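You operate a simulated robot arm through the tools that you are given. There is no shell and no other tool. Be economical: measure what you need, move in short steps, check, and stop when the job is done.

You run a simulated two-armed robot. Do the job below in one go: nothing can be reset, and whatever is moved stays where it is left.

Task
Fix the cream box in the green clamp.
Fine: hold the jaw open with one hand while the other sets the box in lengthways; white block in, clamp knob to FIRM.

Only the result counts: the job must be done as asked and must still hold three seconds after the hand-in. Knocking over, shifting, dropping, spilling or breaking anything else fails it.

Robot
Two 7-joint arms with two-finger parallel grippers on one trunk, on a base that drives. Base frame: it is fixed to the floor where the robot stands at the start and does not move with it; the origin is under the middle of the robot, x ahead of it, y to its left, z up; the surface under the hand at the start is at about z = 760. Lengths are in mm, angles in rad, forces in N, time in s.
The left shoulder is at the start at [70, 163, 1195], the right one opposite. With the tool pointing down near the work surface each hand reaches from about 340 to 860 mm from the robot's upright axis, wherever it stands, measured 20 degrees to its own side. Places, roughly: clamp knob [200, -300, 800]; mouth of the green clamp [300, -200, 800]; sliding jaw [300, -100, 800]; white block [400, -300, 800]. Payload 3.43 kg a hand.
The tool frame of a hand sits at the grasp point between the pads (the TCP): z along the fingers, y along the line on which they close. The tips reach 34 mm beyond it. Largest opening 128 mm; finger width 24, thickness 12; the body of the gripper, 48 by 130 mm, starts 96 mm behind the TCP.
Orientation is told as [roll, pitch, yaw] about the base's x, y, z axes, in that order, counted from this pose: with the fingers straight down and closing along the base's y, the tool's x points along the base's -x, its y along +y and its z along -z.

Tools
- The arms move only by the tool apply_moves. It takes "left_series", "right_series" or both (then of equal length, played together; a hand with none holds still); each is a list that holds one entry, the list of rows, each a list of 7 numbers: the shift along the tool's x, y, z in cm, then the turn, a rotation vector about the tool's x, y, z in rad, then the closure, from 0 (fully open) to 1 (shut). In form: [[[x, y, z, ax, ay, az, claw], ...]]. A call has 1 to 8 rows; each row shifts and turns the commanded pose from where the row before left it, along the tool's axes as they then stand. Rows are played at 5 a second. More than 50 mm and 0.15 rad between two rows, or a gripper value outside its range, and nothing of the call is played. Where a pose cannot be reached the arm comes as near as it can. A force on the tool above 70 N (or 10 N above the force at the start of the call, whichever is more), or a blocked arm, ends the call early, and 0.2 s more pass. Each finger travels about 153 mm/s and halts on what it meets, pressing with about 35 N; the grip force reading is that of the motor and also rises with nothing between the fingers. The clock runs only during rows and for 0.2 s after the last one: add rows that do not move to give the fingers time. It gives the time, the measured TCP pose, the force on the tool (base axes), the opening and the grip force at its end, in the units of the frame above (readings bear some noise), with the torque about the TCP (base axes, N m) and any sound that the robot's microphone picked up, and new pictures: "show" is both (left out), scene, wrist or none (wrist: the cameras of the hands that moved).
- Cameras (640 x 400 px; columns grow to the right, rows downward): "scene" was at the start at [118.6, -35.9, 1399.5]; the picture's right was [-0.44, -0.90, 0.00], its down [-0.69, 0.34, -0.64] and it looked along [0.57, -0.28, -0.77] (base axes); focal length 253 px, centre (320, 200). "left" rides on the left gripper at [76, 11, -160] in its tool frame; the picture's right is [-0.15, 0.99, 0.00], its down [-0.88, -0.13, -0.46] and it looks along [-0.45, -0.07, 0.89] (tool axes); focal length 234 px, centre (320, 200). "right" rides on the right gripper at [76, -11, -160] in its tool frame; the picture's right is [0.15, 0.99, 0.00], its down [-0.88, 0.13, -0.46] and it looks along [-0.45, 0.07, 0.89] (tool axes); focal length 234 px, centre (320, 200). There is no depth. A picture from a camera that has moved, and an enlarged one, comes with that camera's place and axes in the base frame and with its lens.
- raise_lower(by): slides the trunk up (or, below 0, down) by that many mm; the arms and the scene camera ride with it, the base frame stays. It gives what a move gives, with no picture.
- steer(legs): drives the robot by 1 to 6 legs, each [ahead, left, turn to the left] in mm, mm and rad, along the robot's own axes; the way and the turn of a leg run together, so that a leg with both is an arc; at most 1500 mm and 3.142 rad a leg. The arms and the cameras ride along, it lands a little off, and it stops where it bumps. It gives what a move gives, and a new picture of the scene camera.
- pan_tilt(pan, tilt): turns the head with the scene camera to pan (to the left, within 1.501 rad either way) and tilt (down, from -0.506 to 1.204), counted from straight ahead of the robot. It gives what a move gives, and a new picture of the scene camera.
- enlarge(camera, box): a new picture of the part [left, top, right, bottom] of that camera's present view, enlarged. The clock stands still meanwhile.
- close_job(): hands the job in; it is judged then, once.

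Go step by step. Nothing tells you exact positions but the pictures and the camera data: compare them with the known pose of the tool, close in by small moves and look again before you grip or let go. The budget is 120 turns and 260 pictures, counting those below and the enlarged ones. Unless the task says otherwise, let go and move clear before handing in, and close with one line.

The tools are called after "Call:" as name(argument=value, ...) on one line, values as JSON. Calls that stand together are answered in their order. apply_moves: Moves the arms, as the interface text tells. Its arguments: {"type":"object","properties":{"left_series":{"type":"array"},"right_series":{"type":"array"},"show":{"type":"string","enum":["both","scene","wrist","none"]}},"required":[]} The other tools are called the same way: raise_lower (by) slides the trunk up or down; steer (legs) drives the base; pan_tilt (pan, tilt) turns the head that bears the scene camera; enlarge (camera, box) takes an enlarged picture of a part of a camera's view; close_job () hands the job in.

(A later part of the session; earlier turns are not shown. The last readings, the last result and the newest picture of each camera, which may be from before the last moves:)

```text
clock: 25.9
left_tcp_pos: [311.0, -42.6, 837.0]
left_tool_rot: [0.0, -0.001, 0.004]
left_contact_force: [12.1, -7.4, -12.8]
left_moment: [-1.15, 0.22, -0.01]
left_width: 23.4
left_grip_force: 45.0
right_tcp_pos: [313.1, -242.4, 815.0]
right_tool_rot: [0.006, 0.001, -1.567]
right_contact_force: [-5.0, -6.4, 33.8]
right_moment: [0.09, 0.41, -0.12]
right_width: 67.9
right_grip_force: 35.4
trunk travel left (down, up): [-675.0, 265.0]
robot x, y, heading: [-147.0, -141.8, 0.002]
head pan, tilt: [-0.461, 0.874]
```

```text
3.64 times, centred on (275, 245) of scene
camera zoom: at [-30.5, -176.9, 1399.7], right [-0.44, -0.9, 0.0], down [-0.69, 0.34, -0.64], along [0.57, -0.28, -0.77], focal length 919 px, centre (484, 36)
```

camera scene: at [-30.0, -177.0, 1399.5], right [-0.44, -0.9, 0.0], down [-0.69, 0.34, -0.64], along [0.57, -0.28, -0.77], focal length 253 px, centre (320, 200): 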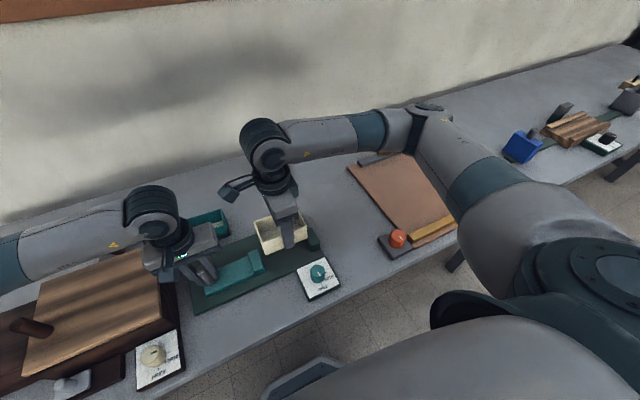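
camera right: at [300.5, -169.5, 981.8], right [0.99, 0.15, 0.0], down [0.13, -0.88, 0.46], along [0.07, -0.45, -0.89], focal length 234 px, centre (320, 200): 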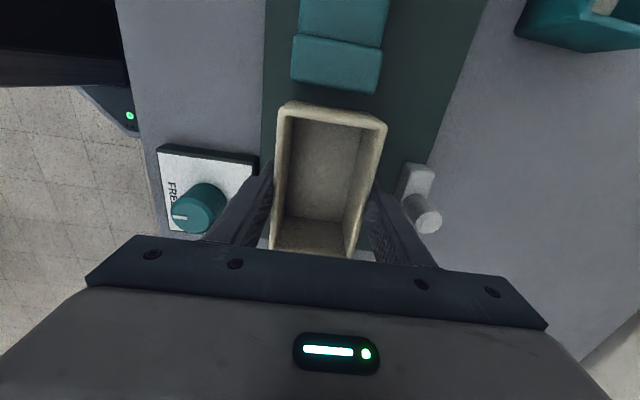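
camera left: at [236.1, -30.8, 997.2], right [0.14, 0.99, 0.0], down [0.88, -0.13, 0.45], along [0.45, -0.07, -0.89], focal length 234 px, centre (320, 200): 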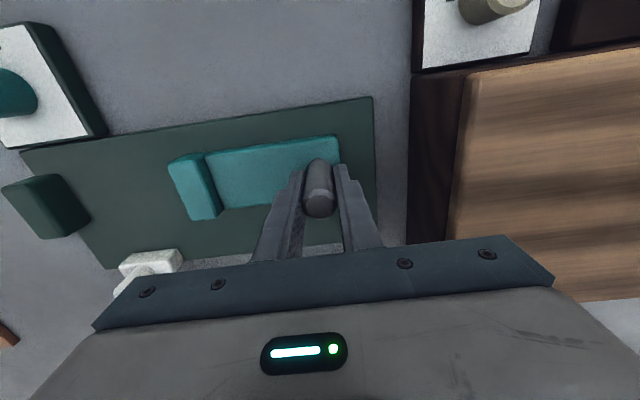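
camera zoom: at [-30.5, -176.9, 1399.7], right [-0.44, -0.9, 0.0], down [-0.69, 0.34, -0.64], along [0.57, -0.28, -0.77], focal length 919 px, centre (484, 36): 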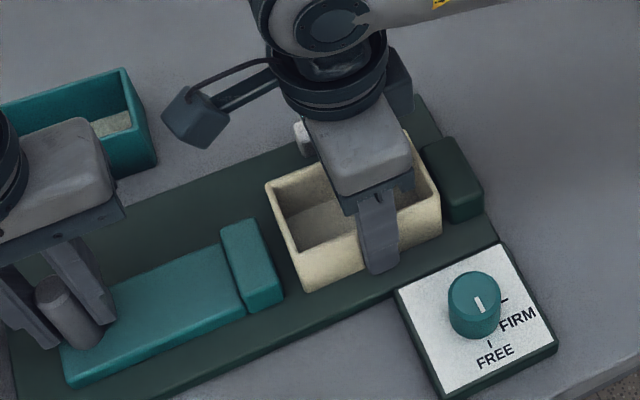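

The box rests on the board. I'll ease off and slide it about 7 mm towards the fixed jaw.

Call:
apply_moves(right_series=[[[0, 0, -0.2, 0, 0, 0, 0.57], [-0.2, 0, 0, 0, 0, 0, 0.57], [-0.2, 0, 0, 0, 0, 0, 0.57], [-0.2, 0, 0, 0, 0, 0, 0.57], [-0.1, 0, 0, 0, 0, 0, 0.57], [0, 0, 0, 0, 0, 0, 0.57]]], show="wrist")

Call:
enlarge(camera="scene", box=[240, 190, 340, 270])

```text
clock: 27.3
left_tcp_pos: [312.1, -42.7, 837.2]
left_tool_rot: [-0.001, 0.0, 0.003]
left_contact_force: [4.6, -7.3, 6.4]
left_moment: [1.0, 0.04, -0.03]
left_width: 23.3
left_grip_force: 45.2
right_tcp_pos: [311.1, -250.3, 814.3]
right_tool_rot: [0.0, 0.001, -1.567]
right_contact_force: [-1.3, 8.1, -3.4]
right_moment: [0.31, -0.04, -0.24]
right_width: 67.5
right_grip_force: 35.1
trunk travel left (down, up): [-675.0, 265.0]
robot x, y, heading: [-149.4, -138.9, 0.003]
head pan, tilt: [-0.461, 0.874]
camera right: at [300.2, -175.4, 973.7], right [0.99, 0.15, 0.0], down [0.13, -0.88, 0.46], along [0.07, -0.45, -0.89], focal length 234 px, centre (320, 200)
```

right: 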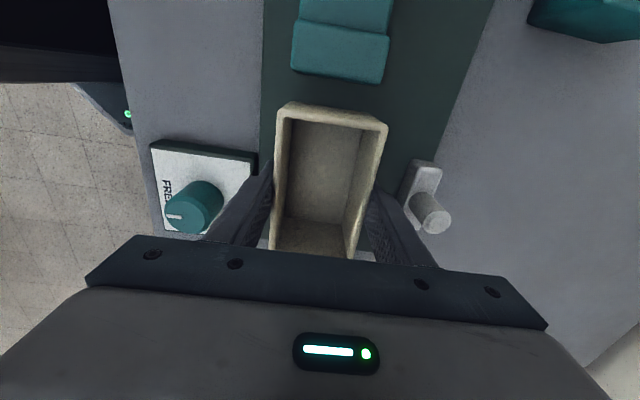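

```text
5.00 times, centred on (290, 230) of scene
camera zoom: at [-29.9, -176.5, 1399.5], right [-0.44, -0.9, 0.0], down [-0.69, 0.34, -0.64], along [0.57, -0.28, -0.77], focal length 1263 px, centre (470, 50)
```

zoom: 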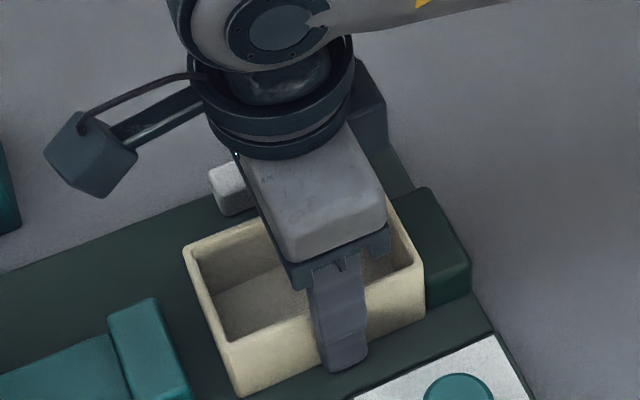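

The box is seated against the fixed jaw. I'll ease the sliding jaw back while the right hand keeps the box aligned.

Call:
apply_moves(left_series=[[[0, -0.4, 0, 0, 0, 0, 0.95], [0, -0.4, 0, 0, 0, 0, 0.95], [0, -0.4, 0, 0, 0, 0, 0.95], [0, -0.4, 0, 0, 0, 0, 0.95], [0, -0.2, 0, 0, 0, 0, 0.95], [0, 0, 0, 0, 0, 0, 0.95]]], show="wrist")

Call:
enlarge(camera="right", box=[240, 0, 480, 150])

```text
clock: 28.7
left_tcp_pos: [312.4, -60.4, 837.7]
left_tool_rot: [0.0, 0.0, 0.004]
left_contact_force: [5.2, -5.0, 11.0]
left_moment: [1.21, 0.48, 0.05]
left_width: 23.6
left_grip_force: 45.3
right_tcp_pos: [313.6, -249.0, 814.9]
right_tool_rot: [0.001, 0.001, -1.567]
right_contact_force: [-2.0, 7.9, -2.3]
right_moment: [0.27, -0.01, -0.35]
right_width: 67.3
right_grip_force: 34.5
trunk travel left (down, up): [-675.0, 265.0]
robot x, y, heading: [-147.8, -138.1, 0.008]
head pan, tilt: [-0.461, 0.874]
camera left: at [235.8, -48.7, 997.3], right [0.14, 0.99, 0.0], down [0.88, -0.13, 0.46], along [0.45, -0.07, -0.89], focal length 234 px, centre (320, 200)
```

left: 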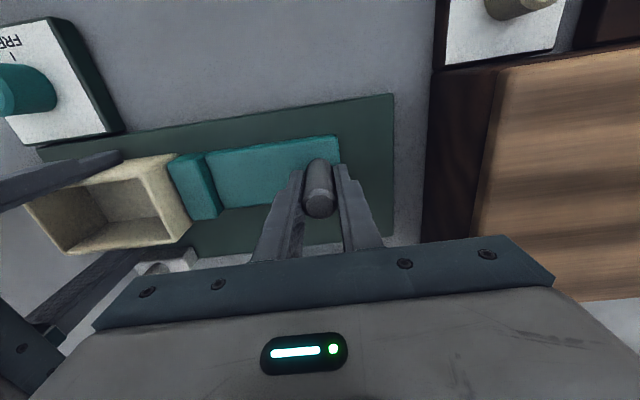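

```text
2.67 times, centred on (360, 75) of right
camera zoom: at [300.3, -175.4, 974.2], right [0.99, 0.15, 0.0], down [0.13, -0.88, 0.46], along [0.07, -0.45, -0.89], focal length 624 px, centre (213, 533)
```

zoom: 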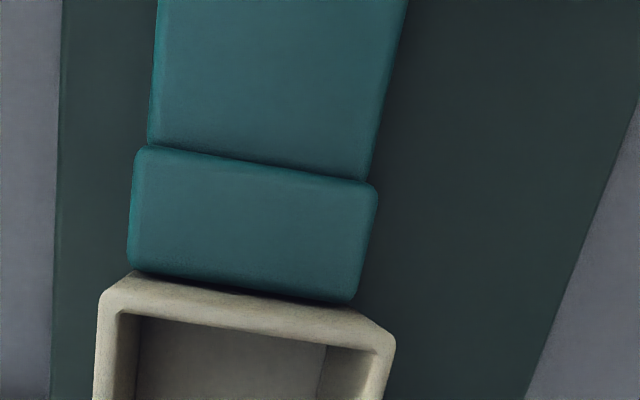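

Only a few millimetres remain, so I'll close in 1 mm steps and watch the force.

Call:
apply_moves(left_series=[[[0, -0.1, 0, 0, 0, 0, 0.95], [0, -0.1, 0, 0, 0, 0, 0.95], [0, -0.1, 0, 0, 0, 0, 0.95], [0, -0.1, 0, 0, 0, 0, 0.95], [0, 0, 0, 0, 0, 0, 0.95]]], show="none")

Call:
enlarge(camera="right", box=[240, 0, 480, 150])

```text
clock: 29.9
left_tcp_pos: [312.1, -61.4, 836.1]
left_tool_rot: [0.0, 0.0, 0.006]
left_contact_force: [3.6, 18.6, 10.3]
left_moment: [-1.21, -0.12, 0.03]
left_width: 23.7
left_grip_force: 45.4
right_tcp_pos: [312.7, -249.2, 814.9]
right_tool_rot: [0.002, -0.004, -1.567]
right_contact_force: [-0.6, -8.3, -2.0]
right_moment: [0.33, 0.04, 0.03]
right_width: 67.5
right_grip_force: 34.7
trunk travel left (down, up): [-675.0, 265.0]
robot x, y, heading: [-144.4, -143.8, -0.0]
head pan, tilt: [-0.461, 0.874]
```

```text
2.67 times, centred on (360, 75) of right
camera zoom: at [300.4, -174.6, 973.9], right [0.99, 0.15, 0.0], down [0.13, -0.88, 0.46], along [0.07, -0.45, -0.89], focal length 624 px, centre (213, 533)
```

zoom: 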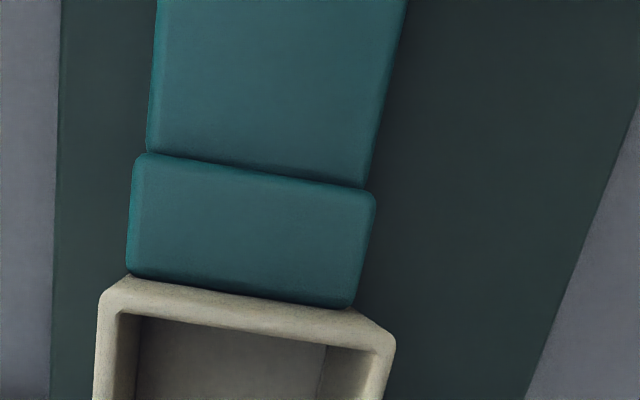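

The jaw is now in firm contact with the box. I'll release it with the right hand and rise clear while the left still holds.

Call:
apply_moves(right_series=[[[0, 0, 0, 0, 0, 0, 0.5], [0, 0, 0, 0, 0, 0, 0.36], [0, 0, 0, 0, 0, 0, 0.36], [0, 0, -2, 0, 0, 0, 0.36], [0, 0, -4, 0, 0, 0, 0.36], [0, 0, -4, 0, 0, 0, 0.36], [0, 0, 0, 0, 0, 0, 0.36]]], show="wrist")

Call:
enlarge(camera="scene", box=[200, 190, 350, 300])

```text
clock: 31.5
left_tcp_pos: [312.3, -60.2, 837.7]
left_tool_rot: [0.0, 0.0, 0.002]
left_contact_force: [4.2, 20.4, 10.7]
left_moment: [1.22, 0.24, 0.04]
left_width: 23.4
left_grip_force: 45.1
right_tcp_pos: [310.7, -248.1, 916.1]
right_tool_rot: [0.001, -0.002, -1.568]
right_contact_force: [0.7, 0.3, -0.4]
right_moment: [-0.01, -0.01, -0.02]
right_width: 82.1
right_grip_force: 0.1
trunk travel left (down, up): [-675.0, 265.0]
robot x, y, heading: [-146.7, -140.7, 0.001]
head pan, tilt: [-0.461, 0.874]
camera right: at [299.5, -173.0, 1075.7], right [0.99, 0.15, 0.0], down [0.13, -0.88, 0.46], along [0.07, -0.45, -0.89], focal length 234 px, centre (320, 200)
```

right: 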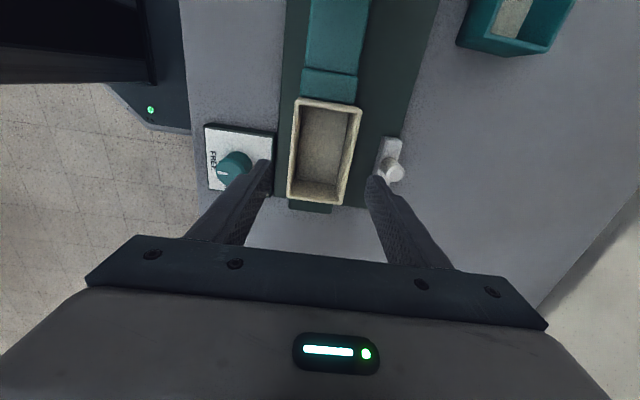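

```text
3.64 times, centred on (275, 245) of scene
camera zoom: at [-30.2, -173.6, 1399.6], right [-0.44, -0.9, 0.0], down [-0.69, 0.34, -0.64], along [0.57, -0.29, -0.77], focal length 919 px, centre (484, 36)
```

zoom: 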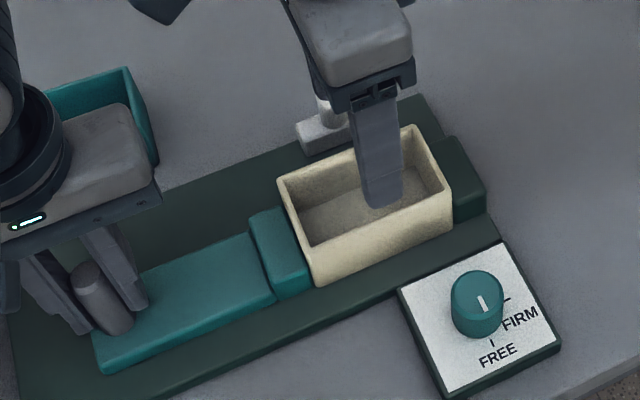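

The box is seated straight between the jaws. Next is the white slider: I'll take the right hand beyond it on the +x side, closed, for a look before pushing it in.

Call:
apply_moves(right_series=[[[-0.2, 4.2, 0, 0, 0, 0, 0.36], [-0.2, 4.2, 0, 0, 0, 0, 0.6], [-0.2, 4.2, 0, 0, 0, 0, 0.9], [0, 0, 0, 0, 0, 0, 1], [0, 0, 0, 0, 0, 0, 1]]], show="wrist")

Call:
enlarge(camera="right", box=[100, 40, 340, 250])

Call:
enlarge(camera="scene", box=[220, 180, 350, 290])

```text
clock: 32.7
left_tcp_pos: [313.1, -61.7, 836.0]
left_tool_rot: [0.001, 0.001, 0.003]
left_contact_force: [4.5, 21.2, 9.1]
left_moment: [1.26, -0.04, -0.1]
left_width: 23.9
left_grip_force: 44.9
right_tcp_pos: [436.5, -253.1, 915.9]
right_tool_rot: [0.003, -0.002, -1.566]
right_contact_force: [0.6, -0.8, 0.1]
right_moment: [-0.01, 0.03, 0.02]
right_width: 0.2
right_grip_force: 33.0
trunk travel left (down, up): [-675.0, 265.0]
robot x, y, heading: [-145.9, -140.5, 0.004]
head pan, tilt: [-0.461, 0.874]
camera right: at [425.0, -178.9, 1074.8], right [0.99, 0.15, 0.0], down [0.13, -0.88, 0.46], along [0.07, -0.45, -0.89], focal length 234 px, centre (320, 200)
```

right: 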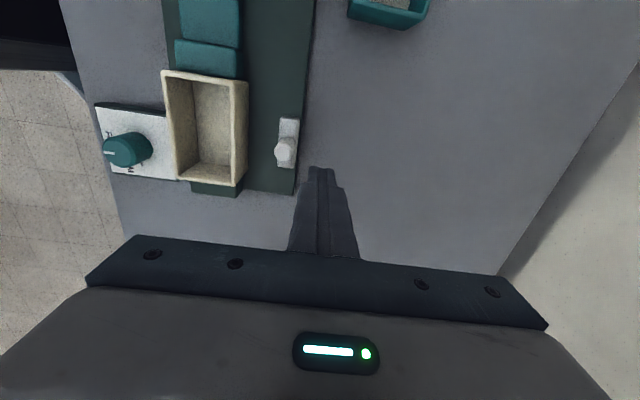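

```text
1.90 times, centred on (220, 145) of right
camera zoom: at [425.0, -178.9, 1074.8], right [0.99, 0.15, 0.0], down [0.13, -0.88, 0.46], along [0.07, -0.45, -0.89], focal length 446 px, centre (510, 305)
```

zoom: 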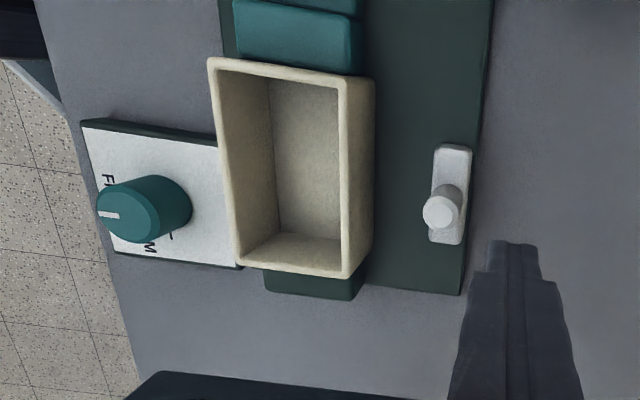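

```text
3.64 times, centred on (285, 235) of scene
camera zoom: at [-30.2, -173.5, 1399.6], right [-0.44, -0.9, 0.0], down [-0.69, 0.34, -0.64], along [0.57, -0.29, -0.77], focal length 919 px, centre (447, 73)
```

zoom: 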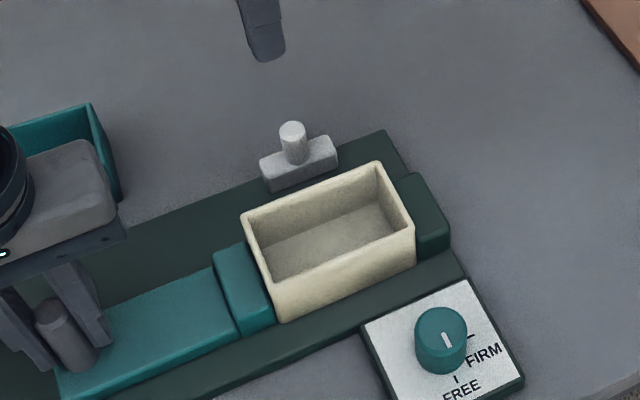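

The white slider's post is at (396.5,-252.5), top z≈820, and the block spans x 387–411. I'll lower the closed fingers behind the post and begin pushing it towards −x.

Call:
apply_moves(right_series=[[[0, 0, 3, 0, 0, 0, 1], [0, 0, 3, 0, 0, 0, 1], [0, 0, 1.8, 0, 0, 0, 1], [0, -1, 0, 0, 0, 0, 1], [0, -0.5, 0, 0, 0, 0, 1], [0, -0.5, 0, 0, 0, 0, 1], [0, -0.4, 0, 0, 0, 0, 1], [0, 0, 0, 0, 0, 0, 1]]], show="wrist")

Call:
enlarge(camera="scene", box=[220, 180, 350, 290])

```text
clock: 34.5
left_tcp_pos: [312.0, -60.6, 837.5]
left_tool_rot: [0.0, -0.001, 0.003]
left_contact_force: [3.5, 21.7, 8.2]
left_moment: [1.22, 0.01, -0.03]
left_width: 23.5
left_grip_force: 44.6
right_tcp_pos: [414.1, -253.3, 837.7]
right_tool_rot: [0.001, -0.002, -1.567]
right_contact_force: [0.7, 0.0, -0.4]
right_moment: [-0.02, -0.03, -0.04]
right_width: 0.3
right_grip_force: 32.6
trunk travel left (down, up): [-675.0, 265.0]
robot x, y, heading: [-150.0, -141.1, 0.002]
head pan, tilt: [-0.461, 0.874]
camera right: at [402.1, -179.4, 996.6], right [0.99, 0.15, 0.0], down [0.13, -0.88, 0.46], along [0.07, -0.45, -0.89], focal length 234 px, centre (320, 200)
```

right: 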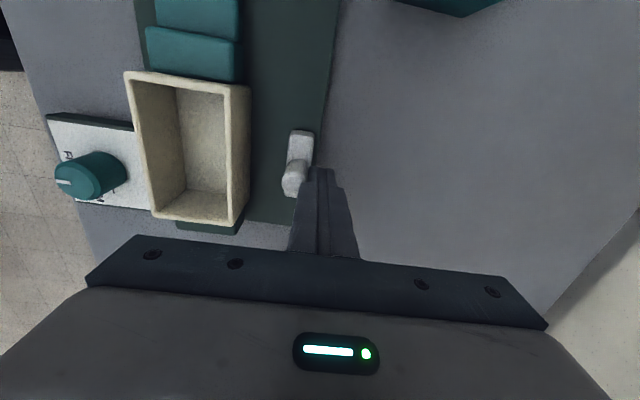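

```text
3.64 times, centred on (285, 235) of scene
camera zoom: at [-30.1, -173.5, 1399.6], right [-0.44, -0.9, 0.0], down [-0.69, 0.34, -0.64], along [0.57, -0.29, -0.77], focal length 919 px, centre (447, 73)
```

zoom: 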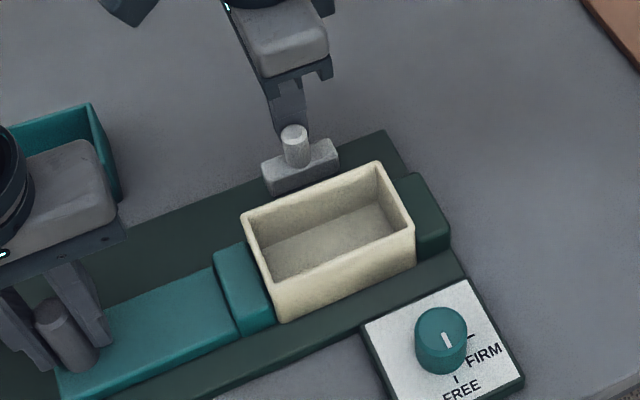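

The slider has started moving with almost no force. I'll continue the push.

Call:
apply_moves(right_series=[[[0, -0.5, 0, 0, 0, 0, 1], [0, -0.5, 0, 0, 0, 0, 1], [0, -0.5, 0, 0, 0, 0, 1], [0, -0.5, 0, 0, 0, 0, 1], [0, -0.5, 0, 0, 0, 0, 1], [0, 0, 0, 0, 0, 0, 1]]], show="wrist")

Call:
enlarge(camera="scene", box=[220, 180, 350, 290])

```text
clock: 35.9
left_tcp_pos: [312.8, -61.5, 837.1]
left_tool_rot: [0.0, 0.001, 0.004]
left_contact_force: [2.4, 21.2, 7.9]
left_moment: [1.28, 0.18, -0.04]
left_width: 23.5
left_grip_force: 45.2
right_tcp_pos: [389.9, -254.0, 837.5]
right_tool_rot: [0.001, -0.002, -1.567]
right_contact_force: [-0.1, 0.1, 0.7]
right_moment: [-0.05, 0.02, -0.03]
right_width: 0.0
right_grip_force: 33.3
trunk travel left (down, up): [-675.0, 265.0]
robot x, y, heading: [-150.3, -142.4, 0.003]
head pan, tilt: [-0.461, 0.874]
camera right: at [376.9, -179.3, 996.6], right [0.99, 0.15, 0.0], down [0.13, -0.88, 0.46], along [0.07, -0.45, -0.89], focal length 234 px, centre (320, 200)
```

right: 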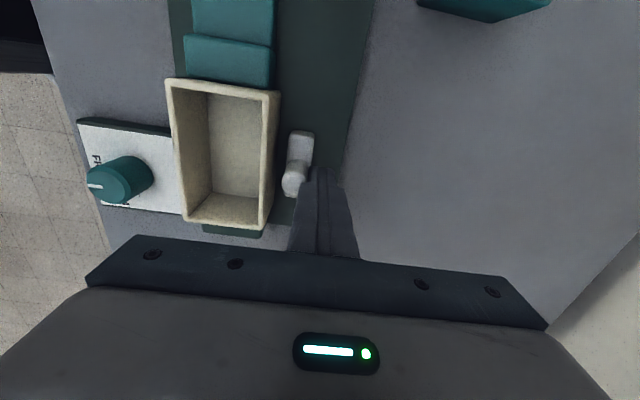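

```text
3.64 times, centred on (285, 235) of scene
camera zoom: at [-30.2, -173.5, 1399.6], right [-0.44, -0.9, 0.0], down [-0.69, 0.34, -0.64], along [0.57, -0.29, -0.77], focal length 919 px, centre (447, 73)
```

zoom: 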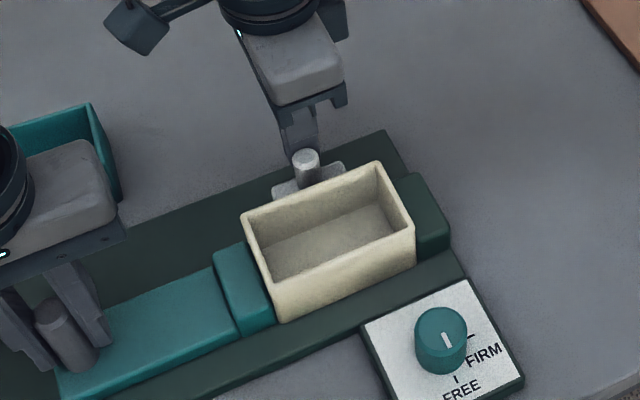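

About 12 mm remain before the box. I'll continue in small steps.

Call:
apply_moves(right_series=[[[0, -0.3, 0, 0, 0, 0, 1], [0, -0.3, 0, 0, 0, 0, 1], [0, -0.2, 0, 0, 0, 0, 1], [0, -0.1, 0, 0, 0, 0, 1], [0, 0, 0, 0, 0, 0, 1]]], show="wrist")

Call:
enlarge(camera="right", box=[180, 50, 380, 250])

```text
clock: 37.1
left_tcp_pos: [311.5, -61.4, 837.4]
left_tool_rot: [0.0, 0.0, 0.005]
left_contact_force: [-1.5, 21.2, 7.8]
left_moment: [1.31, -0.75, -0.09]
left_width: 23.5
left_grip_force: 45.1
right_tcp_pos: [380.2, -254.2, 837.4]
right_tool_rot: [0.002, -0.003, -1.568]
right_contact_force: [9.6, 0.7, 1.0]
right_moment: [0.01, -0.16, -0.07]
right_width: 0.0
right_grip_force: 32.8
trunk travel left (down, up): [-675.0, 265.0]
robot x, y, heading: [-149.6, -138.8, 0.003]
head pan, tilt: [-0.461, 0.874]
camera right: at [368.8, -179.5, 996.4], right [0.99, 0.15, 0.0], down [0.13, -0.88, 0.46], along [0.07, -0.45, -0.89], focal length 234 px, centre (320, 200)
```

right: 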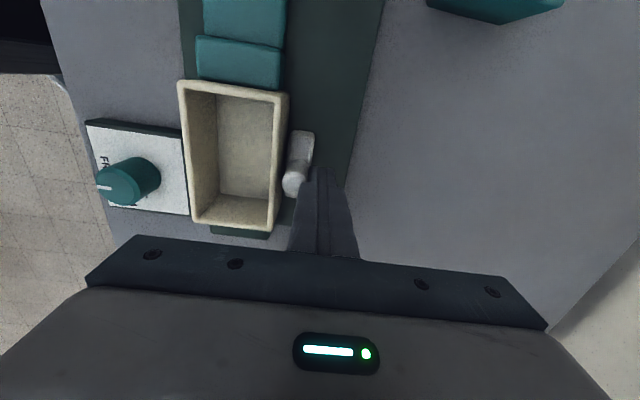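

```text
2.00 times, centred on (280, 150) of right
camera zoom: at [368.8, -179.5, 996.4], right [0.99, 0.15, 0.0], down [0.13, -0.88, 0.46], along [0.07, -0.45, -0.89], focal length 468 px, centre (400, 300)
```

zoom: 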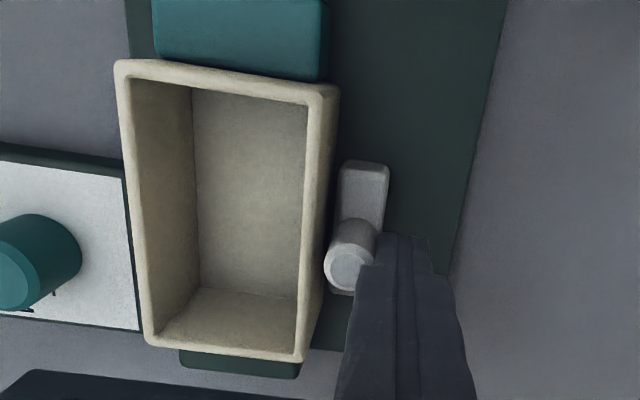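

Resistance of about 10 N suggests the slider has reached the box or its stop. I'll nudge 2 mm more to confirm.

Call:
apply_moves(right_series=[[[0, -0.1, 0, 0, 0, 0, 1], [0, -0.1, 0, 0, 0, 0, 1], [0, 0, 0, 0, 0, 0, 1]]], show="none")

Call:
enlarge(camera="right", box=[180, 50, 380, 250])

Call:
enlarge(camera="scene", box=[220, 180, 350, 290])

```text
clock: 37.9
left_tcp_pos: [312.2, -61.1, 836.6]
left_tool_rot: [-0.001, 0.001, 0.002]
left_contact_force: [-11.6, 22.2, 17.2]
left_moment: [1.33, -0.65, -0.11]
left_width: 23.6
left_grip_force: 45.5
right_tcp_pos: [380.6, -254.3, 836.9]
right_tool_rot: [0.003, -0.003, -1.569]
right_contact_force: [27.8, 2.2, -4.0]
right_moment: [0.02, -0.46, -0.13]
right_width: 0.0
right_grip_force: 33.0
trunk travel left (down, up): [-675.0, 265.0]
robot x, y, heading: [-147.7, -139.0, 0.001]
head pan, tilt: [-0.461, 0.874]
```

```text
2.00 times, centred on (280, 150) of right
camera zoom: at [368.0, -179.6, 996.6], right [0.99, 0.15, 0.0], down [0.13, -0.88, 0.46], along [0.07, -0.45, -0.89], focal length 468 px, centre (400, 300)
```

zoom: 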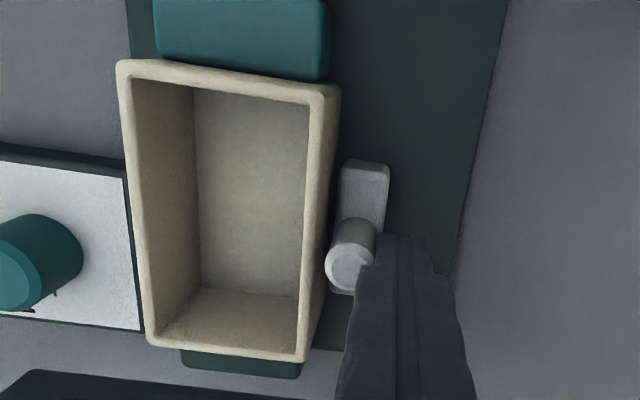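

```text
3.64 times, centred on (285, 235) of scene
camera zoom: at [-29.1, -173.4, 1399.6], right [-0.44, -0.9, 0.0], down [-0.69, 0.34, -0.64], along [0.57, -0.29, -0.77], focal length 919 px, centre (447, 73)
```

zoom: 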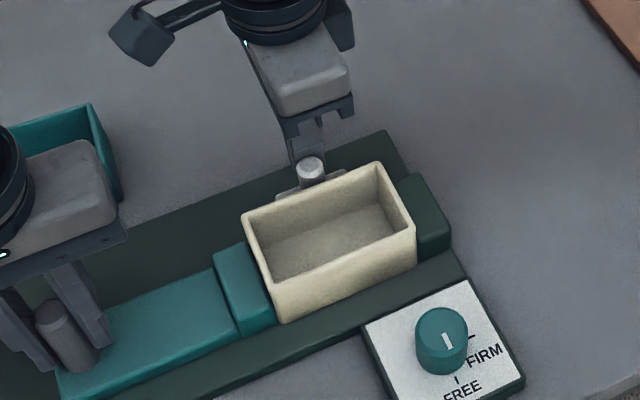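

The block meets a firm stop, and the force carries through the box to the jaw, so it is in. I'll back off, lift, and check that the slider stays.

Call:
apply_moves(right_series=[[[0, 0.2, 0, 0, 0, 0, 1], [0, 1.5, 0, 0, 0, 0, 1], [0, 2, 0, 0, 0, 0, 1], [0, 0, -4, 0, 0, 0, 1], [0, 0, -4, 0, 0, 0, 1], [0, 0, 0, 0, 0, 0, 1]]], show="wrist")

Call:
enlarge(camera="right", box=[100, 40, 340, 250])

Call:
enlarge(camera="scene", box=[220, 180, 350, 290])

```text
clock: 39.3
left_tcp_pos: [313.5, -61.4, 837.0]
left_tool_rot: [0.001, -0.002, 0.002]
left_contact_force: [0.8, 21.2, 2.0]
left_moment: [1.24, -1.34, -0.18]
left_width: 23.5
left_grip_force: 44.4
right_tcp_pos: [414.6, -254.5, 916.7]
right_tool_rot: [0.0, -0.004, -1.567]
right_contact_force: [-0.5, -0.3, -0.1]
right_moment: [-0.02, 0.03, -0.01]
right_width: 0.0
right_grip_force: 33.0
trunk travel left (down, up): [-675.0, 265.0]
robot x, y, heading: [-147.9, -141.2, 0.003]
head pan, tilt: [-0.461, 0.874]
camera right: at [402.9, -180.1, 1075.9], right [0.99, 0.15, 0.0], down [0.13, -0.88, 0.46], along [0.07, -0.45, -0.89], focal length 234 px, centre (320, 200)
```

right: 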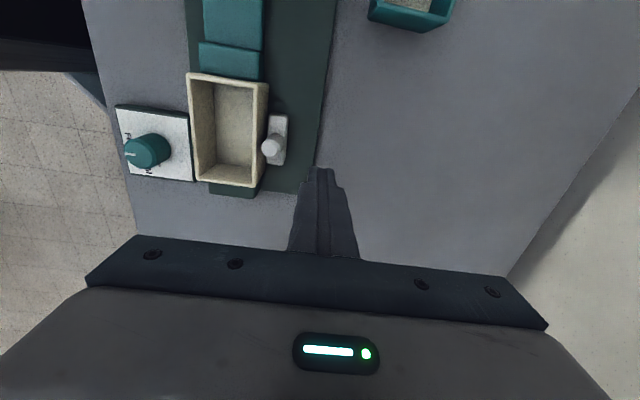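

```text
1.90 times, centred on (220, 145) of right
camera zoom: at [402.9, -180.1, 1075.9], right [0.99, 0.15, 0.0], down [0.13, -0.88, 0.46], along [0.07, -0.45, -0.89], focal length 446 px, centre (510, 305)
```

zoom: 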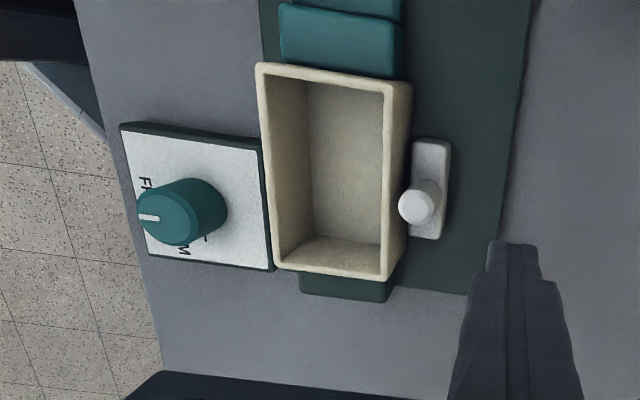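

```text
3.64 times, centred on (285, 235) of scene
camera zoom: at [-30.3, -173.5, 1399.6], right [-0.44, -0.9, 0.0], down [-0.69, 0.34, -0.64], along [0.57, -0.29, -0.77], focal length 919 px, centre (447, 73)
```

zoom: 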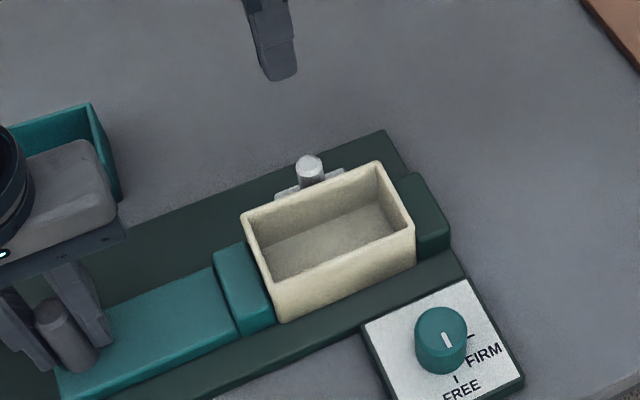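

The slider stays in. The knob triangulates to (211,-288.5), top z≈815, diameter about 35 mm, pointing at FREE (towards −x) with FIRM towards −y. I'll bring the right hand above it.

Call:
apply_moves(right_series=[[[-0.68, -4.08, 0, 0, 0, 0, 0.8], [-0.68, -4.08, 0, 0, 0, 0, 0.6], [-0.68, -4.08, 0, 0, 0, 0, 0.45], [-0.68, -4.08, 0, 0, 0, 0, 0.45], [-0.68, -4.08, 0, 0, 0, 0, 0.45], [0, 0, 0, 0, 0, 0, 0.45]]], show="wrist")

Call:
enlarge(camera="right", box=[220, 60, 420, 260])

Call:
enlarge(camera="scene", box=[270, 230, 360, 310])

```text
clock: 40.7
left_tcp_pos: [311.4, -61.9, 836.6]
left_tool_rot: [-0.001, 0.0, 0.004]
left_contact_force: [1.1, 21.0, 2.1]
left_moment: [1.27, 0.21, 0.05]
left_width: 23.4
left_grip_force: 45.3
right_tcp_pos: [216.8, -287.2, 916.6]
right_tool_rot: [0.002, -0.003, -1.568]
right_contact_force: [0.4, -0.2, -0.1]
right_moment: [0.01, 0.01, 0.02]
right_width: 70.1
right_grip_force: 0.1
right hand out of reach, approached as far as the arm can: row 5
trunk travel left (down, up): [-675.0, 265.0]
robot x, y, heading: [-146.0, -140.1, 0.001]
head pan, tilt: [-0.461, 0.874]
camera right: at [205.4, -212.3, 1074.6], right [0.99, 0.15, 0.0], down [0.13, -0.88, 0.46], along [0.07, -0.45, -0.89], focal length 234 px, centre (320, 200)
```

right: 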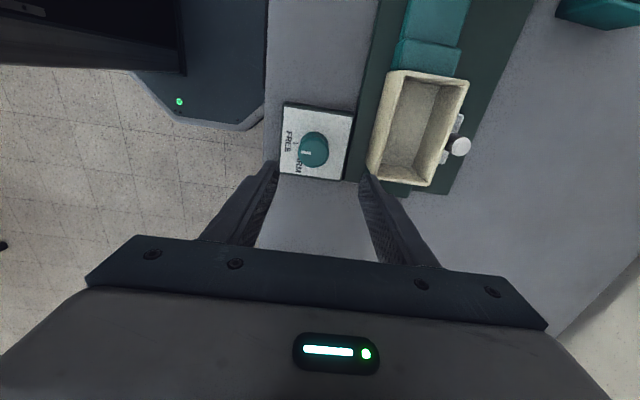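

```text
2.00 times, centred on (320, 160) of right
camera zoom: at [205.4, -212.3, 1074.6], right [0.99, 0.15, 0.0], down [0.13, -0.88, 0.46], along [0.07, -0.45, -0.89], focal length 468 px, centre (320, 280)
```

zoom: 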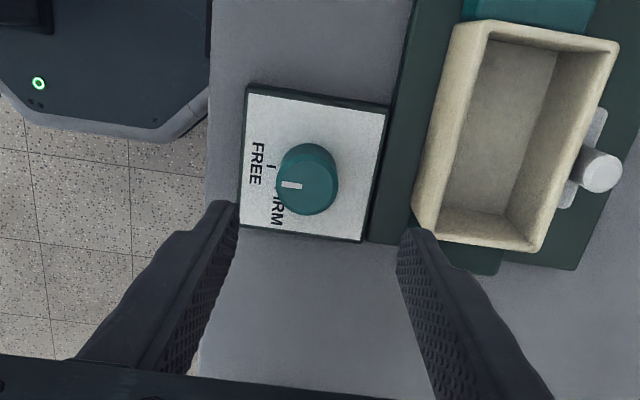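

```text
5.00 times, centred on (315, 270) of scene
camera zoom: at [-29.9, -173.5, 1399.6], right [-0.44, -0.9, 0.0], down [-0.69, 0.34, -0.64], along [0.57, -0.29, -0.77], focal length 1263 px, centre (345, -150)
```

zoom: 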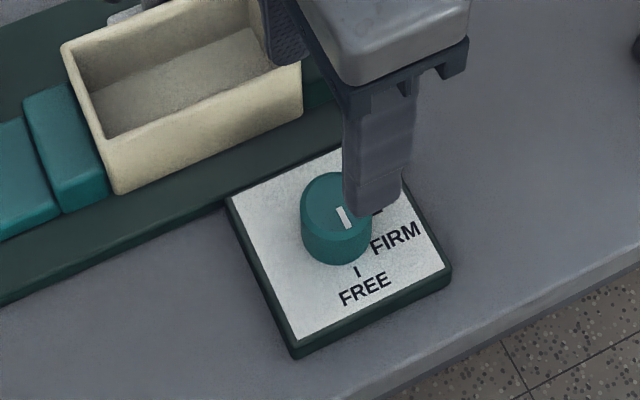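

The right arm is at its inner reach limit here, so the robot must back up. The spring now holds the box, so I'll open the left hand, lift it clear and check the box.

Call:
apply_moves(left_series=[[[0, 0, 0, 0, 0, 0, 0.8], [0, 0, 0, 0, 0, 0, 0.6], [0, 0, 0, 0, 0, 0, 0.5], [0, 0, -3, 0, 0, 0, 0.5], [0, 0, -4.5, 0, 0, 0, 0.5], [0, 0, -4.5, 0, 0, 0, 0.5], [0, 0, 0, 0, 0, 0, 0.5]]], show="wrist")

Call:
enlarge(camera="scene", box=[200, 180, 350, 300])

```text
clock: 42.3
left_tcp_pos: [312.9, -63.8, 956.8]
left_tool_rot: [-0.001, 0.0, 0.004]
left_contact_force: [0.1, -0.4, -0.2]
left_moment: [0.04, 0.0, 0.02]
left_width: 64.1
left_grip_force: 0.0
right_tcp_pos: [218.2, -288.0, 915.2]
right_tool_rot: [0.001, -0.002, -1.568]
right_contact_force: [-0.2, -0.3, 0.2]
right_moment: [0.01, 0.01, -0.01]
right_width: 70.5
right_grip_force: 0.1
trunk travel left (down, up): [-675.0, 265.0]
robot x, y, heading: [-147.9, -140.8, 0.006]
head pan, tilt: [-0.461, 0.874]
camera left: at [235.7, -52.2, 1116.9], right [0.14, 0.99, 0.0], down [0.88, -0.13, 0.46], along [0.45, -0.07, -0.89], focal length 234 px, centre (320, 200)
```

left: 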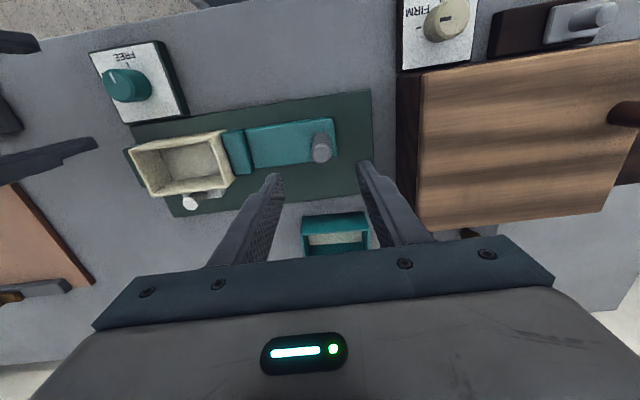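

```text
3.33 times, centred on (275, 240) of scene
camera zoom: at [-29.7, -175.7, 1399.5], right [-0.44, -0.9, 0.0], down [-0.69, 0.34, -0.64], along [0.57, -0.28, -0.77], focal length 842 px, centre (470, 67)
```

zoom: 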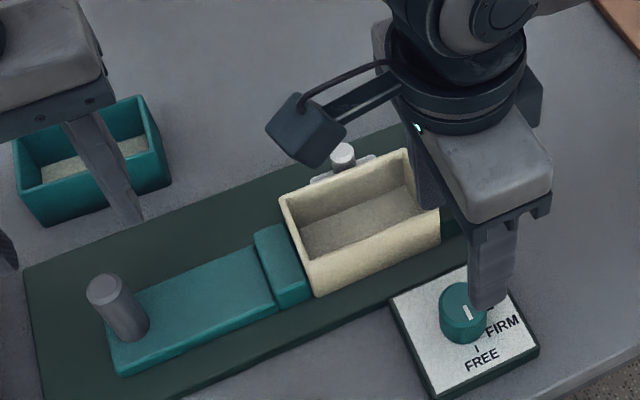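

The box stays clamped by the spring. I'll back the robot up by 130 mm.

Call:
steer(legs=[[-130, 0, 0]])

```text
clock: 43.6
left_tcp_pos: [184.6, -64.3, 956.3]
left_tool_rot: [0.001, -0.001, 0.002]
left_contact_force: [-0.4, 0.1, 0.0]
left_moment: [0.0, 0.0, -0.03]
left_width: 64.0
left_grip_force: 0.1
right_tcp_pos: [88.6, -289.0, 916.1]
right_tool_rot: [-0.001, -0.001, -1.567]
right_contact_force: [-0.7, 0.1, 1.2]
right_moment: [-0.03, -0.03, 0.01]
right_width: 70.5
right_grip_force: 0.1
trunk travel left (down, up): [-675.0, 265.0]
robot x, y, heading: [-278.6, -140.2, 0.003]
head pan, tilt: [-0.461, 0.874]
camera scene: at [-158.4, -176.5, 1399.5], right [-0.44, -0.9, 0.0], down [-0.69, 0.34, -0.64], along [0.57, -0.28, -0.77], focal length 253 px, centre (320, 200)
```

scene: 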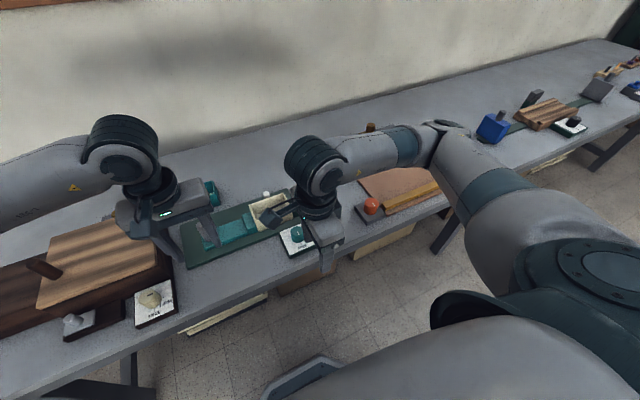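

Now I'll bring the right hand above the knob again, a little lower, and look.

Call:
apply_moves(right_series=[[[0, 4, 0, 0, 0, 0, 0.45], [0, 4, 0, 0, 0, 0, 0.45], [0, 4, 0, 0, 0, 0, 0.45], [0, 0, 2.5, 0, 0, 0, 0.45], [0, 0, 0, 0, 0, 0, 0.45]]], show="wrist")

Call:
enlarge(camera="right", box=[220, 60, 420, 260])

Call:
enlarge(camera="scene", box=[250, 190, 350, 270])

```text
clock: 44.8
left_tcp_pos: [183.2, -64.0, 955.3]
left_tool_rot: [0.0, -0.001, 0.005]
left_contact_force: [0.5, -0.8, -0.9]
left_moment: [-0.01, -0.03, 0.03]
left_width: 64.1
left_grip_force: 0.0
right_tcp_pos: [207.7, -288.9, 889.7]
right_tool_rot: [0.0, -0.002, -1.568]
right_contact_force: [0.5, -0.1, -0.6]
right_moment: [-0.02, 0.0, -0.01]
right_width: 70.4
right_grip_force: 0.2
trunk travel left (down, up): [-675.0, 265.0]
robot x, y, heading: [-280.1, -140.6, -0.001]
head pan, tilt: [-0.461, 0.874]
camera right: at [197.4, -214.4, 1049.6], right [0.99, 0.15, 0.0], down [0.13, -0.88, 0.46], along [0.07, -0.45, -0.89], focal length 234 px, centre (320, 200)
```

right: 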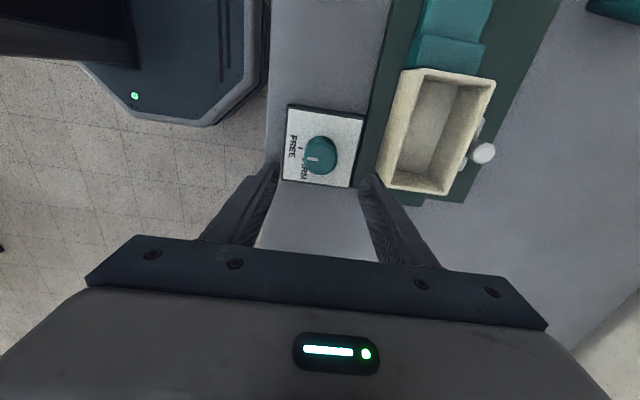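

```text
2.00 times, centred on (320, 160) of right
camera zoom: at [197.4, -214.4, 1049.6], right [0.99, 0.15, 0.0], down [0.13, -0.88, 0.46], along [0.07, -0.45, -0.89], focal length 468 px, centre (320, 280)
```

zoom: 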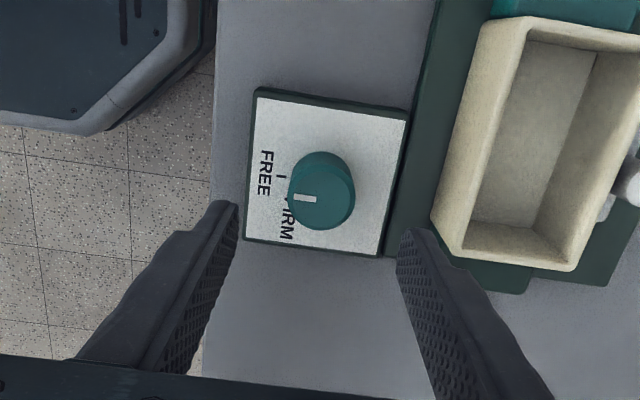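

```text
5.00 times, centred on (300, 230) of scene
camera zoom: at [-158.7, -176.1, 1399.6], right [-0.44, -0.9, 0.0], down [-0.69, 0.34, -0.64], along [0.57, -0.28, -0.77], focal length 1263 px, centre (420, 50)
```

zoom: 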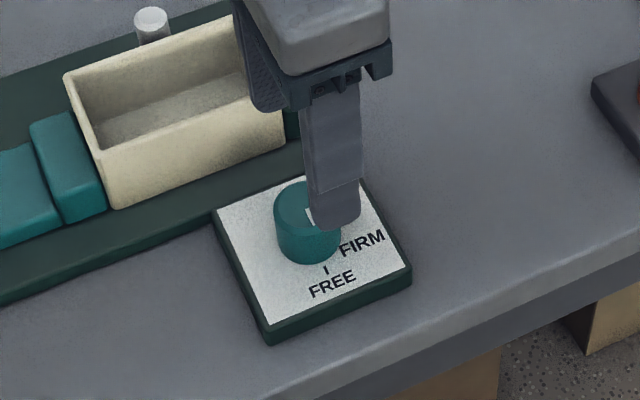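

The knob centre refines to about (209,-287). I'll lower around it and look before closing.

Call:
apply_moves(right_series=[[[0.2, 0.13, 2.5, 0, 0, 0, 0.45], [0, 0, 2.5, 0, 0, 0, 0.45], [0, 0, 1.8, 0, 0, 0, 0.45], [0, 0, 0, 0, 0, 0, 0.45]]], show="wrist")

Call:
enlarge(camera="scene", box=[250, 190, 350, 270])

```text
clock: 45.8
left_tcp_pos: [183.0, -63.2, 956.6]
left_tool_rot: [-0.001, 0.0, 0.002]
left_contact_force: [-0.3, 0.2, -0.7]
left_moment: [0.01, -0.01, -0.02]
left_width: 64.4
left_grip_force: 0.1
right_tcp_pos: [208.9, -286.3, 821.1]
right_tool_rot: [0.0, -0.003, -1.567]
right_contact_force: [0.0, 0.0, 0.0]
right_moment: [0.02, 0.03, 0.02]
right_width: 70.6
right_grip_force: 0.0
trunk travel left (down, up): [-675.0, 265.0]
robot x, y, heading: [-276.8, -143.4, 0.007]
head pan, tilt: [-0.461, 0.874]
camera right: at [198.0, -211.9, 981.1], right [0.99, 0.15, 0.0], down [0.13, -0.88, 0.46], along [0.07, -0.45, -0.89], focal length 234 px, centre (320, 200)
```

right: 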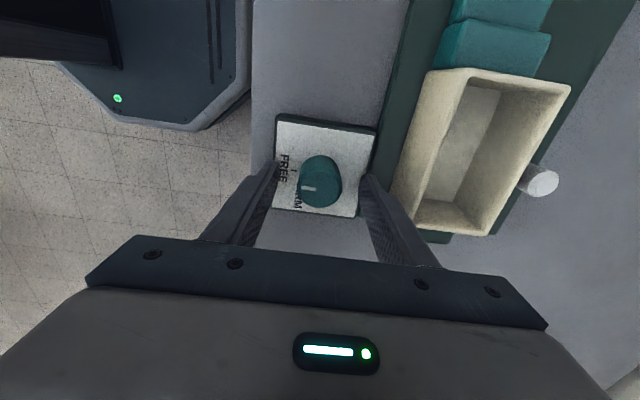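

```text
5.00 times, centred on (300, 230) of scene
camera zoom: at [-158.6, -176.3, 1399.5], right [-0.44, -0.9, 0.0], down [-0.69, 0.34, -0.64], along [0.57, -0.28, -0.77], focal length 1263 px, centre (420, 50)
```

zoom: 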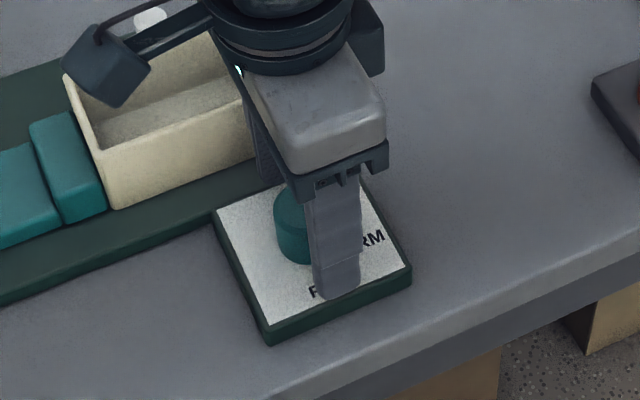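

Call:
enlarge(camera="right", box=[240, 100, 400, 260])

```text
2.50 times, centred on (320, 180) of right
camera zoom: at [198.0, -211.9, 981.1], right [0.99, 0.15, 0.0], down [0.13, -0.88, 0.46], along [0.07, -0.45, -0.89], focal length 585 px, centre (320, 250)
```

zoom: 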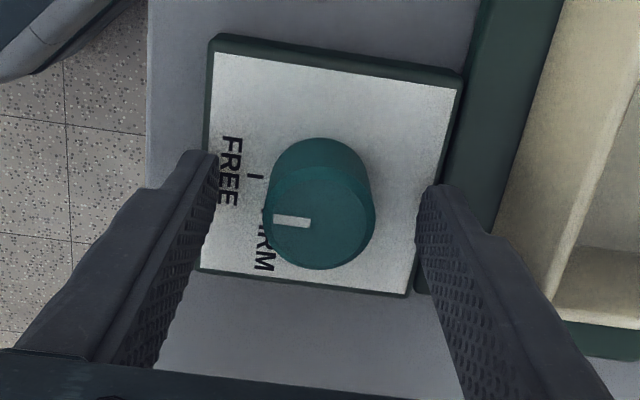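

The fingers straddle the knob, with its centre at about (209.5,-285.5) and FIRM a quarter turn counter-clockwise seen from above. I'll close on it and begin turning.

Call:
apply_moves(right_series=[[[0, 0, 0, 0, 0, 0, 0.6], [0, 0, 0, 0, 0, 0, 0.7], [0, 0, 0, 0, 0, 0, 0.8], [0, 0, 0, 0, 0, 0, 0.8], [0, 0, 0, 0, 0, -0.14, 0.8], [0, 0, 0, 0, 0, -0.14, 0.8], [0, 0, 0, 0, 0, -0.14, 0.8], [0, 0, 0, 0, 0, 0, 0.8]]], show="wrist")

Call:
enlarge(camera="right", box=[240, 100, 400, 260])

```text
clock: 47.6
left_tcp_pos: [183.7, -64.2, 957.1]
left_tool_rot: [0.001, 0.0, 0.004]
left_contact_force: [-0.3, -0.7, -0.3]
left_moment: [-0.03, -0.01, -0.05]
left_width: 64.1
left_grip_force: 0.1
right_tcp_pos: [209.6, -286.6, 822.3]
right_tool_rot: [-0.003, 0.0, -1.144]
right_contact_force: [-4.8, 0.2, -6.7]
right_moment: [-0.17, -0.72, 0.0]
right_width: 35.0
right_grip_force: 45.0
trunk travel left (down, up): [-675.0, 265.0]
robot x, y, heading: [-275.5, -139.6, 0.005]
head pan, tilt: [-0.461, 0.874]
camera right: at [167.9, -223.3, 981.3], right [0.84, 0.54, 0.0], down [0.48, -0.75, 0.46], along [0.25, -0.38, -0.89], focal length 234 px, centre (320, 200)
```

right: 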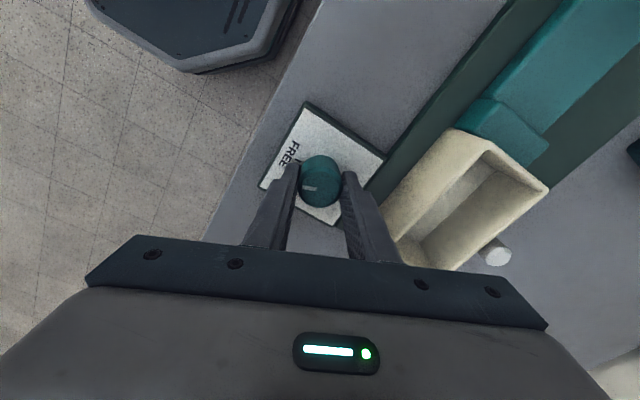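

```text
2.50 times, centred on (320, 180) of right
camera zoom: at [167.9, -223.3, 981.3], right [0.84, 0.54, 0.0], down [0.48, -0.75, 0.46], along [0.25, -0.38, -0.89], focal length 585 px, centre (320, 250)
```

zoom: 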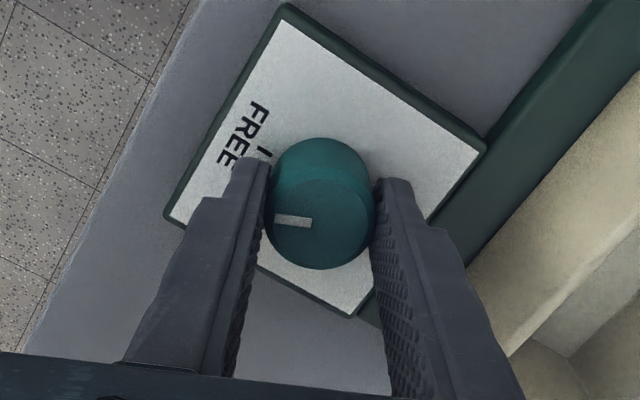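

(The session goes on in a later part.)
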